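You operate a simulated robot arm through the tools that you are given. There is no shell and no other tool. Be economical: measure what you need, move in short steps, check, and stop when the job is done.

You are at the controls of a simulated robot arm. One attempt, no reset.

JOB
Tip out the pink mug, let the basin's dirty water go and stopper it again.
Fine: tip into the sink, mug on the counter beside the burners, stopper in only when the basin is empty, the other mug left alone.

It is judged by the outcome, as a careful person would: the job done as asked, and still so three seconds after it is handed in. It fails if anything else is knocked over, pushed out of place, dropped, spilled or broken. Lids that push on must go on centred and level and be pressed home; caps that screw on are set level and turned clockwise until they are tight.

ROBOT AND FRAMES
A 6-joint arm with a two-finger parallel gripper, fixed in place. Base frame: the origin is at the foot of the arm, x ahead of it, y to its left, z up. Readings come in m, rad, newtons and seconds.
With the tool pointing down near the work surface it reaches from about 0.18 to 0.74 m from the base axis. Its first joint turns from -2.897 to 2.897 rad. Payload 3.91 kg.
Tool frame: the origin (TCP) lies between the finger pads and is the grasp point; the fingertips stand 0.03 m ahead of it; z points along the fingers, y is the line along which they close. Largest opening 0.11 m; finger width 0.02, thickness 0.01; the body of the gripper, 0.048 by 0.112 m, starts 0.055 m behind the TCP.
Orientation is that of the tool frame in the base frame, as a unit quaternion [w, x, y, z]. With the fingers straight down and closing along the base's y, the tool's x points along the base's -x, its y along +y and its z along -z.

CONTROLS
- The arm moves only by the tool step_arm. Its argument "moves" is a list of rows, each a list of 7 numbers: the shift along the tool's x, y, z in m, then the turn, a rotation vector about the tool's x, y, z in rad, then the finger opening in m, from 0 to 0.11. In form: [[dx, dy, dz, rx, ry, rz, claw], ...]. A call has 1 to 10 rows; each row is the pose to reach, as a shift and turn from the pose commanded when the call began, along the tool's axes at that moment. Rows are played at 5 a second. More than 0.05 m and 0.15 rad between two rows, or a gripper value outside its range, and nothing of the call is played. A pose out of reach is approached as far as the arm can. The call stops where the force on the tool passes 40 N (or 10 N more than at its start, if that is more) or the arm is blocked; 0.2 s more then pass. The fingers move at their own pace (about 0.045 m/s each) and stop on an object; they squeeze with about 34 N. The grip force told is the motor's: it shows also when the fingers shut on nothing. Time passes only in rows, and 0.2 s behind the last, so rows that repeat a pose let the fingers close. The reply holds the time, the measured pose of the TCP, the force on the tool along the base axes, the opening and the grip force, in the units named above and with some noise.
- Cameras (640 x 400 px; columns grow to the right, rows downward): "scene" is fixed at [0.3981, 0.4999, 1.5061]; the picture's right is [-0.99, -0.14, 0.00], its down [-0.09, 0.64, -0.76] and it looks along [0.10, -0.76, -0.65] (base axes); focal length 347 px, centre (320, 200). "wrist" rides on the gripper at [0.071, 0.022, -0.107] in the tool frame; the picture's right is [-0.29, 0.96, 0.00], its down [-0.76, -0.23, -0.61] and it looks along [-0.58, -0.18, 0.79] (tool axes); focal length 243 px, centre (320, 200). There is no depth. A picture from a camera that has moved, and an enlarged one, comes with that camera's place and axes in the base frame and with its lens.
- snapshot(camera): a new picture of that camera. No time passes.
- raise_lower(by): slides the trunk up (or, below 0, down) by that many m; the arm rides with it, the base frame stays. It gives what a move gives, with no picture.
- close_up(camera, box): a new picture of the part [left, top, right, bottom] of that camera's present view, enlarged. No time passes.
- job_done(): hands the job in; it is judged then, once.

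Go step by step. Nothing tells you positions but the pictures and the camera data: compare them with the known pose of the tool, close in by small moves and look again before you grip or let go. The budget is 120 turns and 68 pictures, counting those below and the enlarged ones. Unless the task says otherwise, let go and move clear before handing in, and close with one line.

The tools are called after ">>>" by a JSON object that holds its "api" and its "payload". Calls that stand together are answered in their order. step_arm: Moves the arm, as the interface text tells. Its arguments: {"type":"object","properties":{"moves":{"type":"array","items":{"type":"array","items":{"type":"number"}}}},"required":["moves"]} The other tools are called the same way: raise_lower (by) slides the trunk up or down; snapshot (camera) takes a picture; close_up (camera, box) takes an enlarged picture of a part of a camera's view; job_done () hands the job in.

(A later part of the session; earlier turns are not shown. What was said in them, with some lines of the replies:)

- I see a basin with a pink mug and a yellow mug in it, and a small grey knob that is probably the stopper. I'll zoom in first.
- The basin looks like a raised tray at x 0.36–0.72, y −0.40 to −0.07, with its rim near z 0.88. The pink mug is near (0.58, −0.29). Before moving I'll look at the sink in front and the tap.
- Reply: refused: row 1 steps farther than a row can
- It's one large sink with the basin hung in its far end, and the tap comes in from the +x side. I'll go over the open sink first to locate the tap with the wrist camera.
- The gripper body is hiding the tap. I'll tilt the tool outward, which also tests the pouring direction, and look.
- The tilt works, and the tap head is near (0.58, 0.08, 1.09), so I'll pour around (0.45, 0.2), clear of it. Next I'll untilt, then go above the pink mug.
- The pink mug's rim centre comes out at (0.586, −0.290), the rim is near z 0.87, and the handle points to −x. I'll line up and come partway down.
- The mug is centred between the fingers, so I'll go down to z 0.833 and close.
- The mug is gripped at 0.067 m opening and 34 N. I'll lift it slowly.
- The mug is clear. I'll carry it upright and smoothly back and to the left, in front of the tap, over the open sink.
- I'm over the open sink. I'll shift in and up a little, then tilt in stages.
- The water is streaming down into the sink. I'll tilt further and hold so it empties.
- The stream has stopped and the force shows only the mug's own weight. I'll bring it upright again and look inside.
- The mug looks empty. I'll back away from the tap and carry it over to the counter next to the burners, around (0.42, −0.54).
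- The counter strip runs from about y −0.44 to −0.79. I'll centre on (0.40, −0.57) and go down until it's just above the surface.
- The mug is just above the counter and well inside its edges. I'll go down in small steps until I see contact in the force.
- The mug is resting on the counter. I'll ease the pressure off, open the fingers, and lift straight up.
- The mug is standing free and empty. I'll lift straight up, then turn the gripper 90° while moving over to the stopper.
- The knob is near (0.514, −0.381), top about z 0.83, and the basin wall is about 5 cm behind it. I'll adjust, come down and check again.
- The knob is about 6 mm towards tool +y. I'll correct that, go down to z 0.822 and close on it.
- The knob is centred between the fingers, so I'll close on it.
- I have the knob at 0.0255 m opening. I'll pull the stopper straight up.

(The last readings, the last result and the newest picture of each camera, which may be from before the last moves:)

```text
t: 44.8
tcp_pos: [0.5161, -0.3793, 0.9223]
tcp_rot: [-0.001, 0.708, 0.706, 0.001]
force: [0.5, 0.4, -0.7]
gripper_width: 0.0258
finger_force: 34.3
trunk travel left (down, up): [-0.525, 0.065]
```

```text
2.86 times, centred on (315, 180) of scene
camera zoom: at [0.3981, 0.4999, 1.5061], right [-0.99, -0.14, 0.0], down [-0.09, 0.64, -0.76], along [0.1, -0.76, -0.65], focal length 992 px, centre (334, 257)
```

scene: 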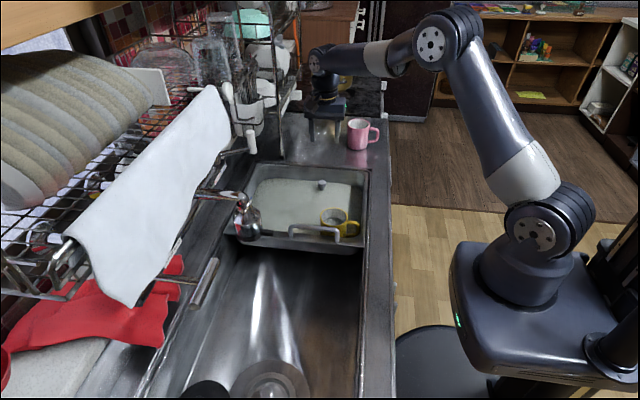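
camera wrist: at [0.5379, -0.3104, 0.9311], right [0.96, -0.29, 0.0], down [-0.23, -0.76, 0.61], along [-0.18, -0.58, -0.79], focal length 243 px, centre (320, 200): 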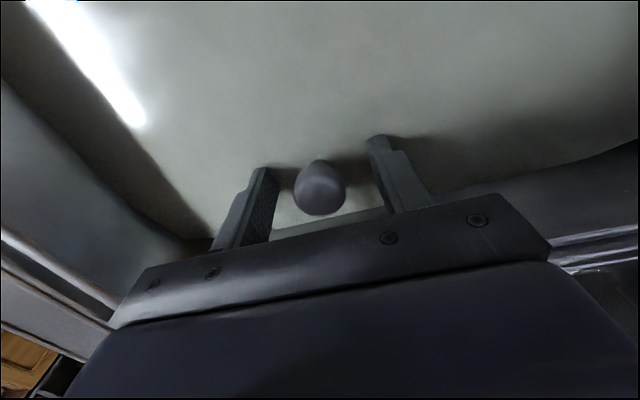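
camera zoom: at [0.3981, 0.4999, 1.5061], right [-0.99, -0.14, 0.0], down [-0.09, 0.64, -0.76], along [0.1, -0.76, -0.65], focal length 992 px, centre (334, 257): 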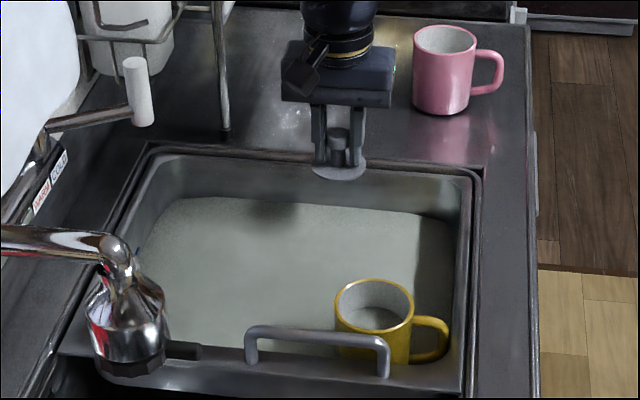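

The stopper is out, a wide disc on a knob. I'll hold it here and let the basin drain.

>>> {"api": "step_arm", "payload": {"moves": [[0, 0, 0, 0, 0, 0, 0.015], [0, 0, 0, 0, 0, 0, 0.015], [0, 0, 0, 0, 0, 0, 0.015], [0, 0, 0, 0, 0, 0, 0.015], [0, 0, 0, 0, 0, 0, 0.015], [0, 0, 0, 0, 0, 0, 0.015], [0, 0, 0, 0, 0, 0, 0.015], [0, 0, 0, 0, 0, 0, 0.015], [0, 0, 0, 0, 0, 0, 0.015], [0, 0, 0, 0, 0, 0, 0.015]]}}

>>> {"api": "step_arm", "payload": {"moves": [[0, 0, 0, 0, 0, 0, 0.015], [0, 0, 0, 0, 0, 0, 0.015], [0, 0, 0, 0, 0, 0, 0.015], [0, 0, 0, 0, 0, 0, 0.015], [0, 0, 0, 0, 0, 0, 0.015], [0, 0, 0, 0, 0, 0, 0.015], [0, 0, 0, 0, 0, 0, 0.015], [0, 0, 0, 0, 0, 0, 0.015], [0, 0, 0, 0, 0, 0, 0.015], [0, 0, 0, 0, 0, 0, 0.015]]}}

>>> {"api": "step_arm", "payload": {"moves": [[0, 0, 0, 0, 0, 0, 0.015], [0, 0, 0, 0, 0, 0, 0.015], [0, 0, 0, 0, 0, 0, 0.015], [0, 0, 0, 0, 0, 0, 0.015], [0, 0, 0, 0, 0, 0, 0.015], [0, 0, 0, 0, 0, 0, 0.015], [0, 0, 0, 0, 0, 0, 0.015], [0, 0, 0, 0, 0, 0, 0.015], [0, 0, 0, 0, 0, 0, 0.015], [0, 0, 0, 0, 0, 0, 0.015]]}}

>>> {"api": "close_up", "payload": {"camera": "scene", "box": [230, 110, 400, 250]}}

```text
t: 47.0
tcp_pos: [0.5167, -0.3812, 0.9222]
tcp_rot: [-0.001, 0.708, 0.706, 0.0]
force: [-0.2, 0.1, -1.0]
gripper_width: 0.0257
finger_force: 34.0
trunk travel left (down, up): [-0.525, 0.065]
```

```text
t: 49.2
tcp_pos: [0.5172, -0.3786, 0.9235]
tcp_rot: [0.0, 0.707, 0.707, 0.0]
force: [0.2, 0.4, -0.1]
gripper_width: 0.0255
finger_force: 34.0
trunk travel left (down, up): [-0.525, 0.065]
```

```text
t: 51.4
tcp_pos: [0.5169, -0.3791, 0.922]
tcp_rot: [0.0, 0.707, 0.707, 0.0]
force: [0.0, 0.5, 0.3]
gripper_width: 0.0255
finger_force: 33.9
trunk travel left (down, up): [-0.525, 0.065]
```

```text
2.86 times, centred on (315, 180) of scene
camera zoom: at [0.3981, 0.4999, 1.5061], right [-0.99, -0.14, 0.0], down [-0.09, 0.64, -0.76], along [0.1, -0.76, -0.65], focal length 992 px, centre (334, 257)
```

zoom: 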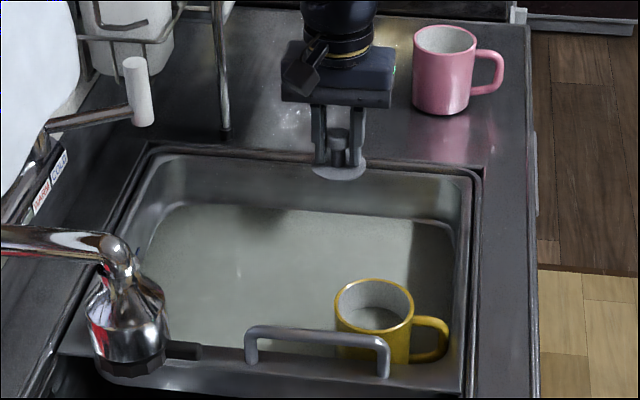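

The level is falling. I'll keep waiting.

>>> {"api": "step_arm", "payload": {"moves": [[0, 0, 0, 0, 0, 0, 0.015], [0, 0, 0, 0, 0, 0, 0.015], [0, 0, 0, 0, 0, 0, 0.015], [0, 0, 0, 0, 0, 0, 0.015], [0, 0, 0, 0, 0, 0, 0.015], [0, 0, 0, 0, 0, 0, 0.015], [0, 0, 0, 0, 0, 0, 0.015], [0, 0, 0, 0, 0, 0, 0.015], [0, 0, 0, 0, 0, 0, 0.015], [0, 0, 0, 0, 0, 0, 0.015]]}}

>>> {"api": "step_arm", "payload": {"moves": [[0, 0, 0, 0, 0, 0, 0.015], [0, 0, 0, 0, 0, 0, 0.015], [0, 0, 0, 0, 0, 0, 0.015], [0, 0, 0, 0, 0, 0, 0.015], [0, 0, 0, 0, 0, 0, 0.015], [0, 0, 0, 0, 0, 0, 0.015], [0, 0, 0, 0, 0, 0, 0.015], [0, 0, 0, 0, 0, 0, 0.015], [0, 0, 0, 0, 0, 0, 0.015], [0, 0, 0, 0, 0, 0, 0.015]]}}

>>> {"api": "step_arm", "payload": {"moves": [[0, 0, 0, 0, 0, 0, 0.015], [0, 0, 0, 0, 0, 0, 0.015], [0, 0, 0, 0, 0, 0, 0.015], [0, 0, 0, 0, 0, 0, 0.015], [0, 0, 0, 0, 0, 0, 0.015], [0, 0, 0, 0, 0, 0, 0.015], [0, 0, 0, 0, 0, 0, 0.015], [0, 0, 0, 0, 0, 0, 0.015], [0, 0, 0, 0, 0, 0, 0.015], [0, 0, 0, 0, 0, 0, 0.015]]}}

>>> {"api": "step_arm", "payload": {"moves": [[0, 0, 0, 0, 0, 0, 0.015], [0, 0, 0, 0, 0, 0, 0.015], [0, 0, 0, 0, 0, 0, 0.015], [0, 0, 0, 0, 0, 0, 0.015], [0, 0, 0, 0, 0, 0, 0.015], [0, 0, 0, 0, 0, 0, 0.015], [0, 0, 0, 0, 0, 0, 0.015], [0, 0, 0, 0, 0, 0, 0.015], [0, 0, 0, 0, 0, 0, 0.015], [0, 0, 0, 0, 0, 0, 0.015]]}}

>>> {"api": "step_arm", "payload": {"moves": [[0, 0, 0, 0, 0, 0, 0.015], [0, 0, 0, 0, 0, 0, 0.015], [0, 0, 0, 0, 0, 0, 0.015], [0, 0, 0, 0, 0, 0, 0.015], [0, 0, 0, 0, 0, 0, 0.015], [0, 0, 0, 0, 0, 0, 0.015], [0, 0, 0, 0, 0, 0, 0.015], [0, 0, 0, 0, 0, 0, 0.015], [0, 0, 0, 0, 0, 0, 0.015], [0, 0, 0, 0, 0, 0, 0.015]]}}

>>> {"api": "close_up", "payload": {"camera": "scene", "box": [230, 110, 400, 250]}}

```text
t: 53.6
tcp_pos: [0.5175, -0.3817, 0.922]
tcp_rot: [0.0, 0.708, 0.706, 0.0]
force: [0.0, 0.5, -0.4]
gripper_width: 0.0257
finger_force: 34.1
trunk travel left (down, up): [-0.525, 0.065]
```

```text
t: 55.8
tcp_pos: [0.5166, -0.3796, 0.9239]
tcp_rot: [0.0, 0.707, 0.707, 0.0]
force: [-0.4, -0.2, -0.2]
gripper_width: 0.0256
finger_force: 33.2
trunk travel left (down, up): [-0.525, 0.065]
```

```text
t: 58.0
tcp_pos: [0.5168, -0.3791, 0.9223]
tcp_rot: [0.0, 0.707, 0.707, 0.0]
force: [0.2, 0.3, -0.7]
gripper_width: 0.0255
finger_force: 34.1
trunk travel left (down, up): [-0.525, 0.065]
```

```text
t: 60.2
tcp_pos: [0.5161, -0.3785, 0.9238]
tcp_rot: [0.0, 0.707, 0.707, 0.0]
force: [0.0, 0.4, -0.6]
gripper_width: 0.0258
finger_force: 33.5
trunk travel left (down, up): [-0.525, 0.065]
```

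```text
t: 62.4
tcp_pos: [0.5171, -0.3805, 0.9224]
tcp_rot: [0.0, 0.708, 0.706, 0.001]
force: [-0.9, 0.1, -0.4]
gripper_width: 0.0257
finger_force: 34.3
trunk travel left (down, up): [-0.525, 0.065]
```

```text
2.86 times, centred on (315, 180) of scene
camera zoom: at [0.3981, 0.4999, 1.5061], right [-0.99, -0.14, 0.0], down [-0.09, 0.64, -0.76], along [0.1, -0.76, -0.65], focal length 992 px, centre (334, 257)
```

zoom: 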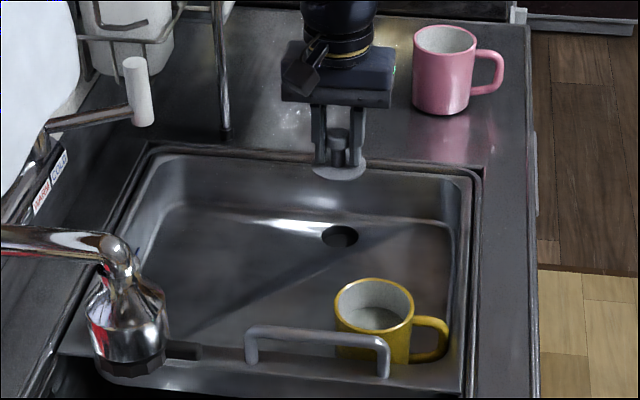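

The basin is drained and the drain hole is visible. I'll check for leftover water and see how level the stopper sits before refitting it.

>>> {"api": "close_up", "payload": {"camera": "scene", "box": [280, 130, 370, 190]}}

>>> {"api": "close_up", "payload": {"camera": "scene", "box": [235, 160, 370, 250]}}

>>> {"api": "snapshot", "payload": {"camera": "wrist"}}

```text
6.67 times, centred on (325, 160) of scene
camera zoom: at [0.3981, 0.4999, 1.5061], right [-0.99, -0.14, 0.0], down [-0.09, 0.64, -0.76], along [0.1, -0.76, -0.65], focal length 2316 px, centre (287, 467)
```

zoom: 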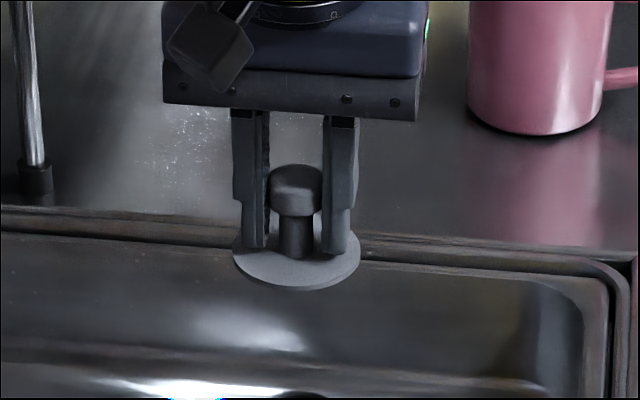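

```text
4.44 times, centred on (302, 205) of scene
camera zoom: at [0.3981, 0.4999, 1.5061], right [-0.99, -0.14, 0.0], down [-0.09, 0.64, -0.76], along [0.1, -0.76, -0.65], focal length 1544 px, centre (398, 178)
```

zoom: 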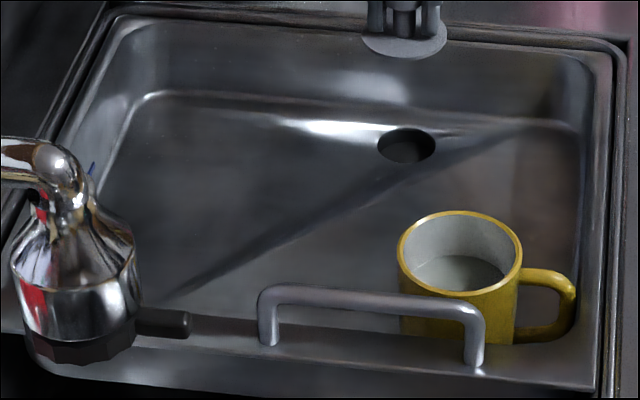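

```text
26 pictures are left
camera wrist: at [0.5387, -0.3085, 1.0287], right [0.96, -0.29, 0.0], down [-0.23, -0.76, 0.61], along [-0.18, -0.58, -0.79], focal length 243 px, centre (320, 200)
```

wrist: 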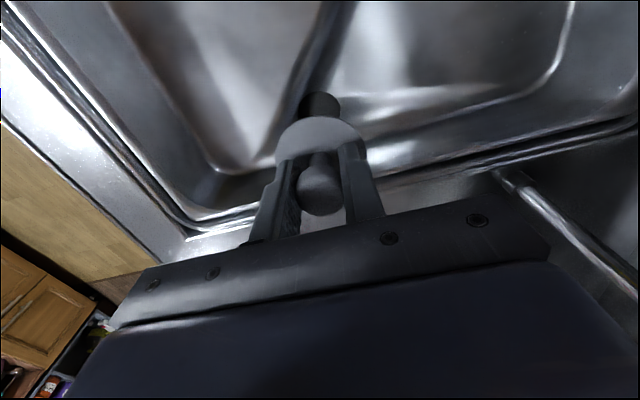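

The basin is empty, the disc is level, and the hole is directly below with about a 2 mm offset in x. I'll lower to about 1.5 cm above the seat and check.

>>> {"api": "step_arm", "payload": {"moves": [[0, -0.002, 0.02, 0, 0, 0, 0.015], [0, -0.002, 0.045, 0, 0, 0, 0.015], [0, -0.002, 0.065, 0, 0, 0, 0.015], [0, -0.002, 0.075, 0, 0, 0, 0.015]]}}

>>> {"api": "close_up", "payload": {"camera": "scene", "box": [280, 150, 370, 210]}}

>>> {"api": "close_up", "payload": {"camera": "wrist", "box": [240, 60, 420, 220]}}

```text
t: 63.4
tcp_pos: [0.5153, -0.3813, 0.845]
tcp_rot: [0.0, 0.708, 0.707, 0.0]
force: [0.0, 0.3, -1.5]
gripper_width: 0.0257
finger_force: 34.0
trunk travel left (down, up): [-0.525, 0.065]
```

```text
6.67 times, centred on (325, 180) of scene
camera zoom: at [0.3981, 0.4999, 1.5061], right [-0.99, -0.14, 0.0], down [-0.09, 0.64, -0.76], along [0.1, -0.76, -0.65], focal length 2316 px, centre (287, 333)
```

zoom: 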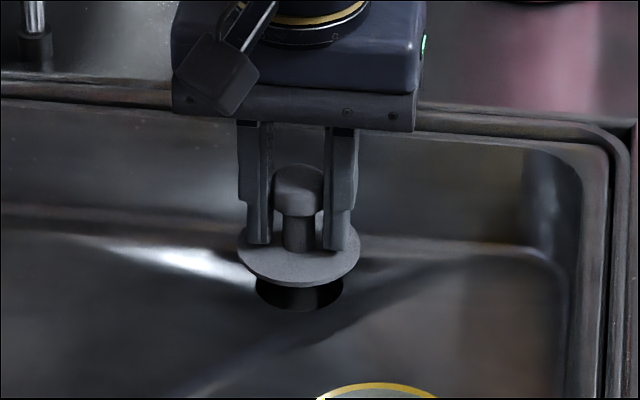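

```text
2.50 times, centred on (330, 140) of wrist
camera zoom: at [0.5373, -0.3099, 0.9517], right [0.96, -0.29, 0.0], down [-0.23, -0.76, 0.61], along [-0.18, -0.58, -0.79], focal length 606 px, centre (295, 350)
```

zoom: 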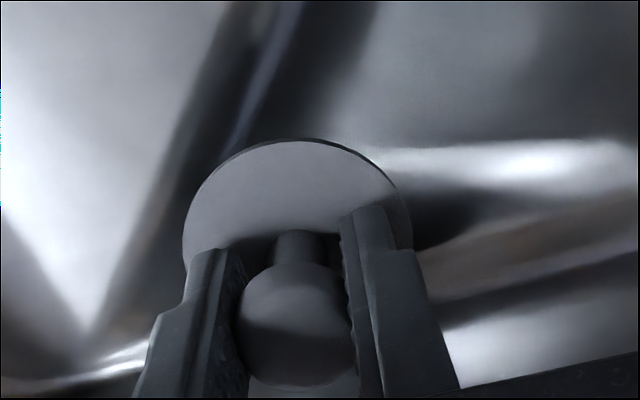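

The disc is centred over the hole, so I'll lower it onto the seat.

>>> {"api": "step_arm", "payload": {"moves": [[0, 0, 0.007, 0, 0, 0, 0.015], [0, 0, 0.014, 0, 0, 0, 0.015], [0, 0, 0.019, 0, 0, 0, 0.015], [0, 0, 0.022, 0, 0, 0, 0.015], [0, 0, 0.025, 0, 0, 0, 0.015], [0, 0, 0.026, 0, 0, 0, 0.015]]}}

>>> {"api": "close_up", "payload": {"camera": "scene", "box": [280, 150, 370, 210]}}

```text
t: 64.8
tcp_pos: [0.5156, -0.3808, 0.826]
tcp_rot: [0.004, 0.708, 0.706, 0.0]
force: [1.3, 3.1, 27.3]
gripper_width: 0.0258
finger_force: 33.9
trunk travel left (down, up): [-0.525, 0.065]
```

```text
6.67 times, centred on (325, 180) of scene
camera zoom: at [0.3981, 0.4999, 1.5061], right [-0.99, -0.14, 0.0], down [-0.09, 0.64, -0.76], along [0.1, -0.76, -0.65], focal length 2316 px, centre (287, 333)
```

zoom: 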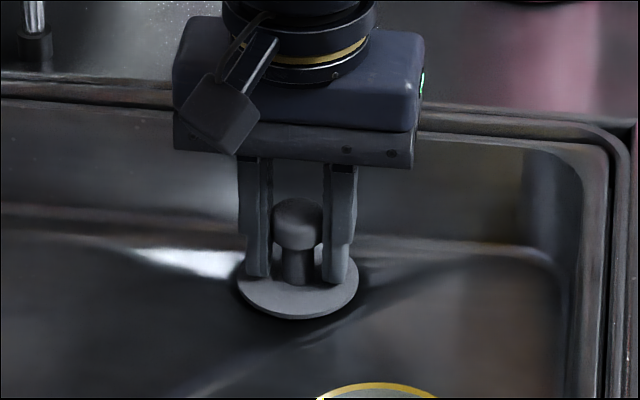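

The image puts the knob back at the height it started from. I'll take the pressure off, release, and check how the stopper sits.

>>> {"api": "step_arm", "payload": {"moves": [[0, 0, -0.003, 0, 0, 0, 0.015], [0, 0, -0.003, 0, 0, 0, 0.03], [0, 0, -0.003, 0, 0, 0, 0.045], [0, 0, -0.003, 0, 0, 0, 0.06], [0, 0, -0.003, 0, 0, 0, 0.06], [0, 0, -0.03, 0, 0, 0, 0.06], [0, 0, -0.06, 0, 0, 0, 0.06], [0, 0, -0.09, 0, 0, 0, 0.06]]}}

>>> {"api": "close_up", "payload": {"camera": "scene", "box": [280, 160, 370, 220]}}

>>> {"api": "close_up", "payload": {"camera": "wrist", "box": [240, 60, 420, 220]}}

```text
t: 66.6
tcp_pos: [0.5151, -0.3771, 0.9114]
tcp_rot: [0.0, 0.708, 0.706, 0.0]
force: [0.0, 0.5, 0.1]
gripper_width: 0.0599
finger_force: 0.0
trunk travel left (down, up): [-0.525, 0.065]
```

```text
6.67 times, centred on (325, 190) of scene
camera zoom: at [0.3981, 0.4999, 1.5061], right [-0.99, -0.14, 0.0], down [-0.09, 0.64, -0.76], along [0.1, -0.76, -0.65], focal length 2316 px, centre (287, 267)
```

zoom: 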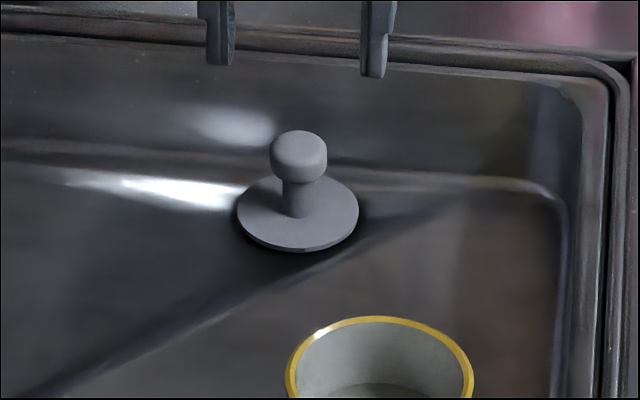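

```text
2.50 times, centred on (330, 140) of wrist
camera zoom: at [0.5376, -0.306, 1.0187], right [0.96, -0.29, 0.0], down [-0.23, -0.76, 0.61], along [-0.18, -0.58, -0.79], focal length 606 px, centre (295, 350)
```

zoom: 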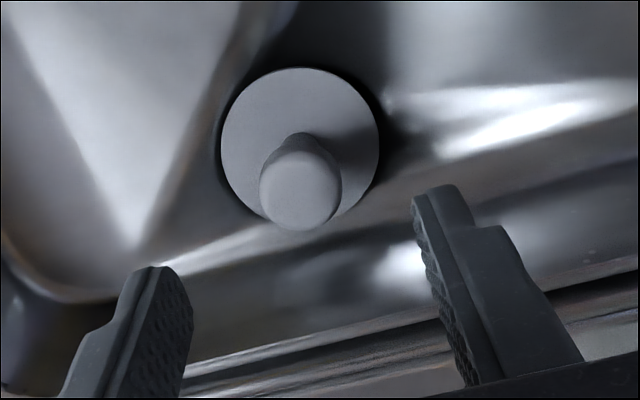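

The stopper is upright and centred. To make sure it's home, I'll press on the knob from above with closed fingers.

>>> {"api": "step_arm", "payload": {"moves": [[0, 0, 0, 0, 0, 0, 0.03], [0, 0, 0, 0, 0, 0, 0.0], [0, 0, 0, 0, 0, 0, 0.0], [0, 0, 0, 0, 0, 0, 0.0], [0, 0, 0.01, 0, 0, 0, 0.0], [0, 0, 0.02, 0, 0, 0, 0.0], [0, 0, 0.03, 0, 0, 0, 0.0]]}}

>>> {"api": "close_up", "payload": {"camera": "scene", "box": [280, 150, 370, 210]}}

>>> {"api": "close_up", "payload": {"camera": "wrist", "box": [240, 60, 420, 220]}}

```text
t: 68.2
tcp_pos: [0.5145, -0.3796, 0.8809]
tcp_rot: [0.0, 0.708, 0.706, -0.001]
force: [-0.4, -0.4, -0.1]
gripper_width: 0.0
finger_force: 34.1
trunk travel left (down, up): [-0.525, 0.065]
```

```text
6.67 times, centred on (325, 180) of scene
camera zoom: at [0.3981, 0.4999, 1.5061], right [-0.99, -0.14, 0.0], down [-0.09, 0.64, -0.76], along [0.1, -0.76, -0.65], focal length 2316 px, centre (287, 333)
```

zoom: 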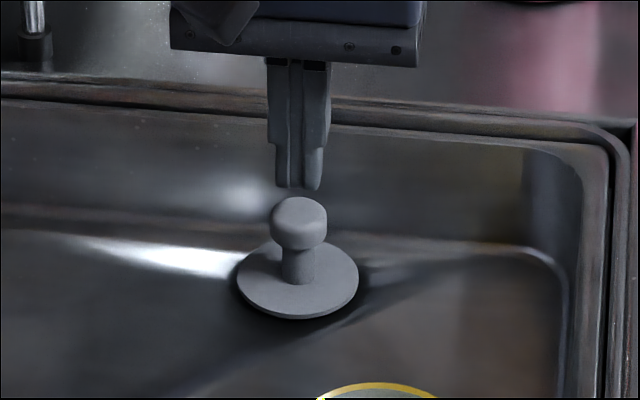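

```text
2.50 times, centred on (330, 140) of wrist
camera zoom: at [0.5369, -0.309, 0.9874], right [0.96, -0.29, 0.0], down [-0.23, -0.76, 0.61], along [-0.18, -0.58, -0.79], focal length 606 px, centre (295, 350)
```

zoom: 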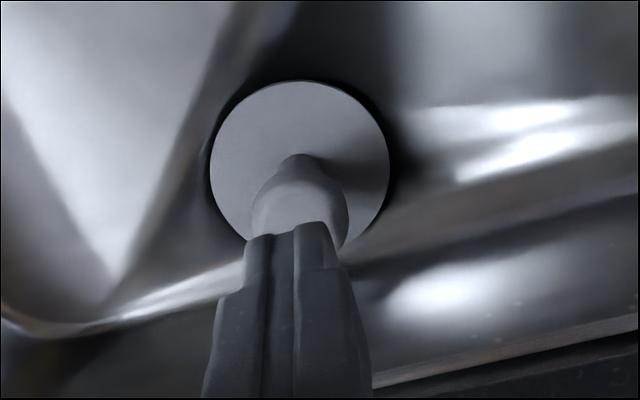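

Aligned over the knob, I'll press down gently in small steps.

>>> {"api": "step_arm", "payload": {"moves": [[0, 0, 0.005, 0, 0, 0, 0], [0, 0, 0.009, 0, 0, 0, 0], [0, 0, 0.012, 0, 0, 0, 0], [0, 0, 0.014, 0, 0, 0, 0], [0, 0, 0.016, 0, 0, 0, 0]]}}

```text
t: 69.4
tcp_pos: [0.5157, -0.3813, 0.8662]
tcp_rot: [0.0, 0.707, 0.707, 0.0]
force: [-0.1, 0.2, 0.4]
gripper_width: 0.0
finger_force: 34.0
trunk travel left (down, up): [-0.525, 0.065]
```

>>> {"api": "step_arm", "payload": {"moves": [[0, 0, 0.002, 0, 0, 0, 0], [0, 0, 0.004, 0, 0, 0, 0], [0, 0, 0.006, 0, 0, 0, 0], [0, 0, 0.007, 0, 0, 0, 0], [0, 0, 0.008, 0, 0, 0, 0]]}}

>>> {"api": "close_up", "payload": {"camera": "scene", "box": [280, 150, 370, 210]}}

```text
t: 70.6
tcp_pos: [0.5143, -0.3807, 0.861]
tcp_rot: [0.003, 0.708, 0.706, 0.0]
force: [1.3, 1.2, 31.0]
gripper_width: 0.0
finger_force: 34.0
trunk travel left (down, up): [-0.525, 0.065]
```

```text
6.67 times, centred on (325, 180) of scene
camera zoom: at [0.3981, 0.4999, 1.5061], right [-0.99, -0.14, 0.0], down [-0.09, 0.64, -0.76], along [0.1, -0.76, -0.65], focal length 2316 px, centre (287, 333)
```

zoom: 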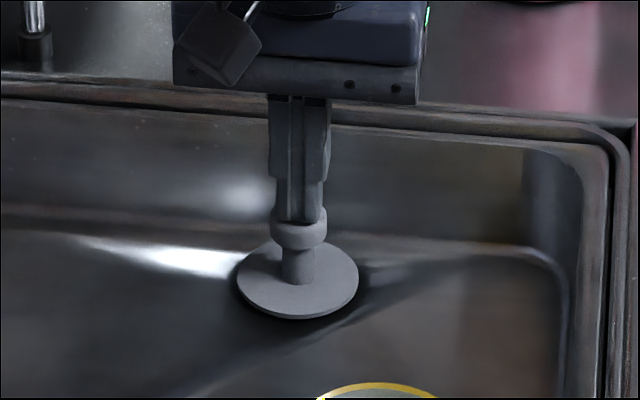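

Pressed with 31 N and it doesn't move, so it is fully seated. I'll lift clear and do a last check.

>>> {"api": "step_arm", "payload": {"moves": [[0, 0, -0.01, 0, 0, 0, 0], [0, 0, -0.04, 0, 0, 0, 0], [0, 0, -0.08, 0, 0, 0, 0], [0, 0, -0.12, 0, 0, 0, 0], [0, 0, -0.16, 0, 0, 0, 0], [0.03, -0.03, -0.18, 0, 0, 0, 0], [0.06, -0.06, -0.19, 0, 0, 0, 0], [0.09, -0.09, -0.19, 0, 0, 0, 0], [0.12, -0.12, -0.19, 0, 0, 0, 0], [0.15, -0.15, -0.19, 0, 0, 0, 0]]}}

>>> {"api": "snapshot", "payload": {"camera": "scene"}}

>>> {"api": "close_up", "payload": {"camera": "scene", "box": [230, 90, 410, 250]}}

```text
t: 72.8
tcp_pos: [0.364, -0.2292, 1.0455]
tcp_rot: [0.001, 0.708, 0.706, 0.001]
force: [0.0, -0.6, 0.4]
gripper_width: 0.0002
finger_force: 34.1
trunk travel left (down, up): [-0.525, 0.065]
```

```text
17 pictures are left
```

scene: 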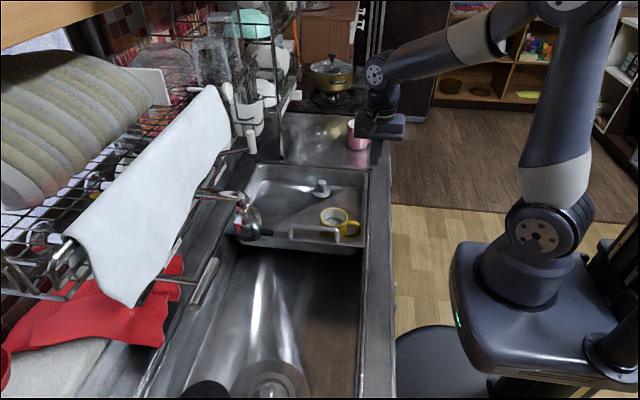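

```text
2.50 times, centred on (320, 170) of scene
camera zoom: at [0.3981, 0.4999, 1.5061], right [-0.99, -0.14, 0.0], down [-0.09, 0.64, -0.76], along [0.1, -0.76, -0.65], focal length 868 px, centre (320, 275)
```

zoom: 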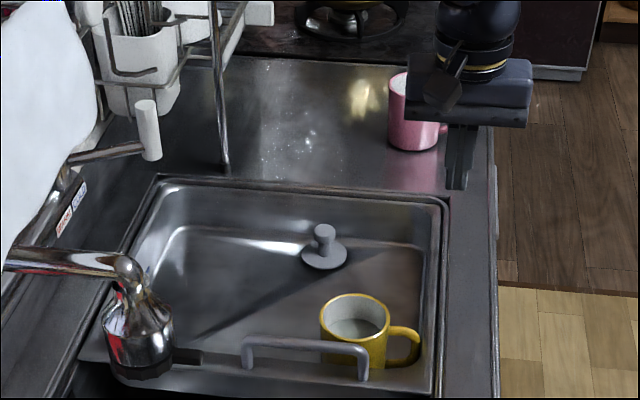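

The empty pink mug is on the counter beside the burners, the basin is drained with its stopper back in, and the yellow mug hasn't moved. The arm is clear, so I'm handing the job in.

>>> {"api": "job_done", "payload": {}}

```text
The job is handed in.
```

The pink mug was tipped out into the sink and now stands on the counter beside the burners. The basin is drained and its stopper pressed back in, and I left the yellow mug alone.
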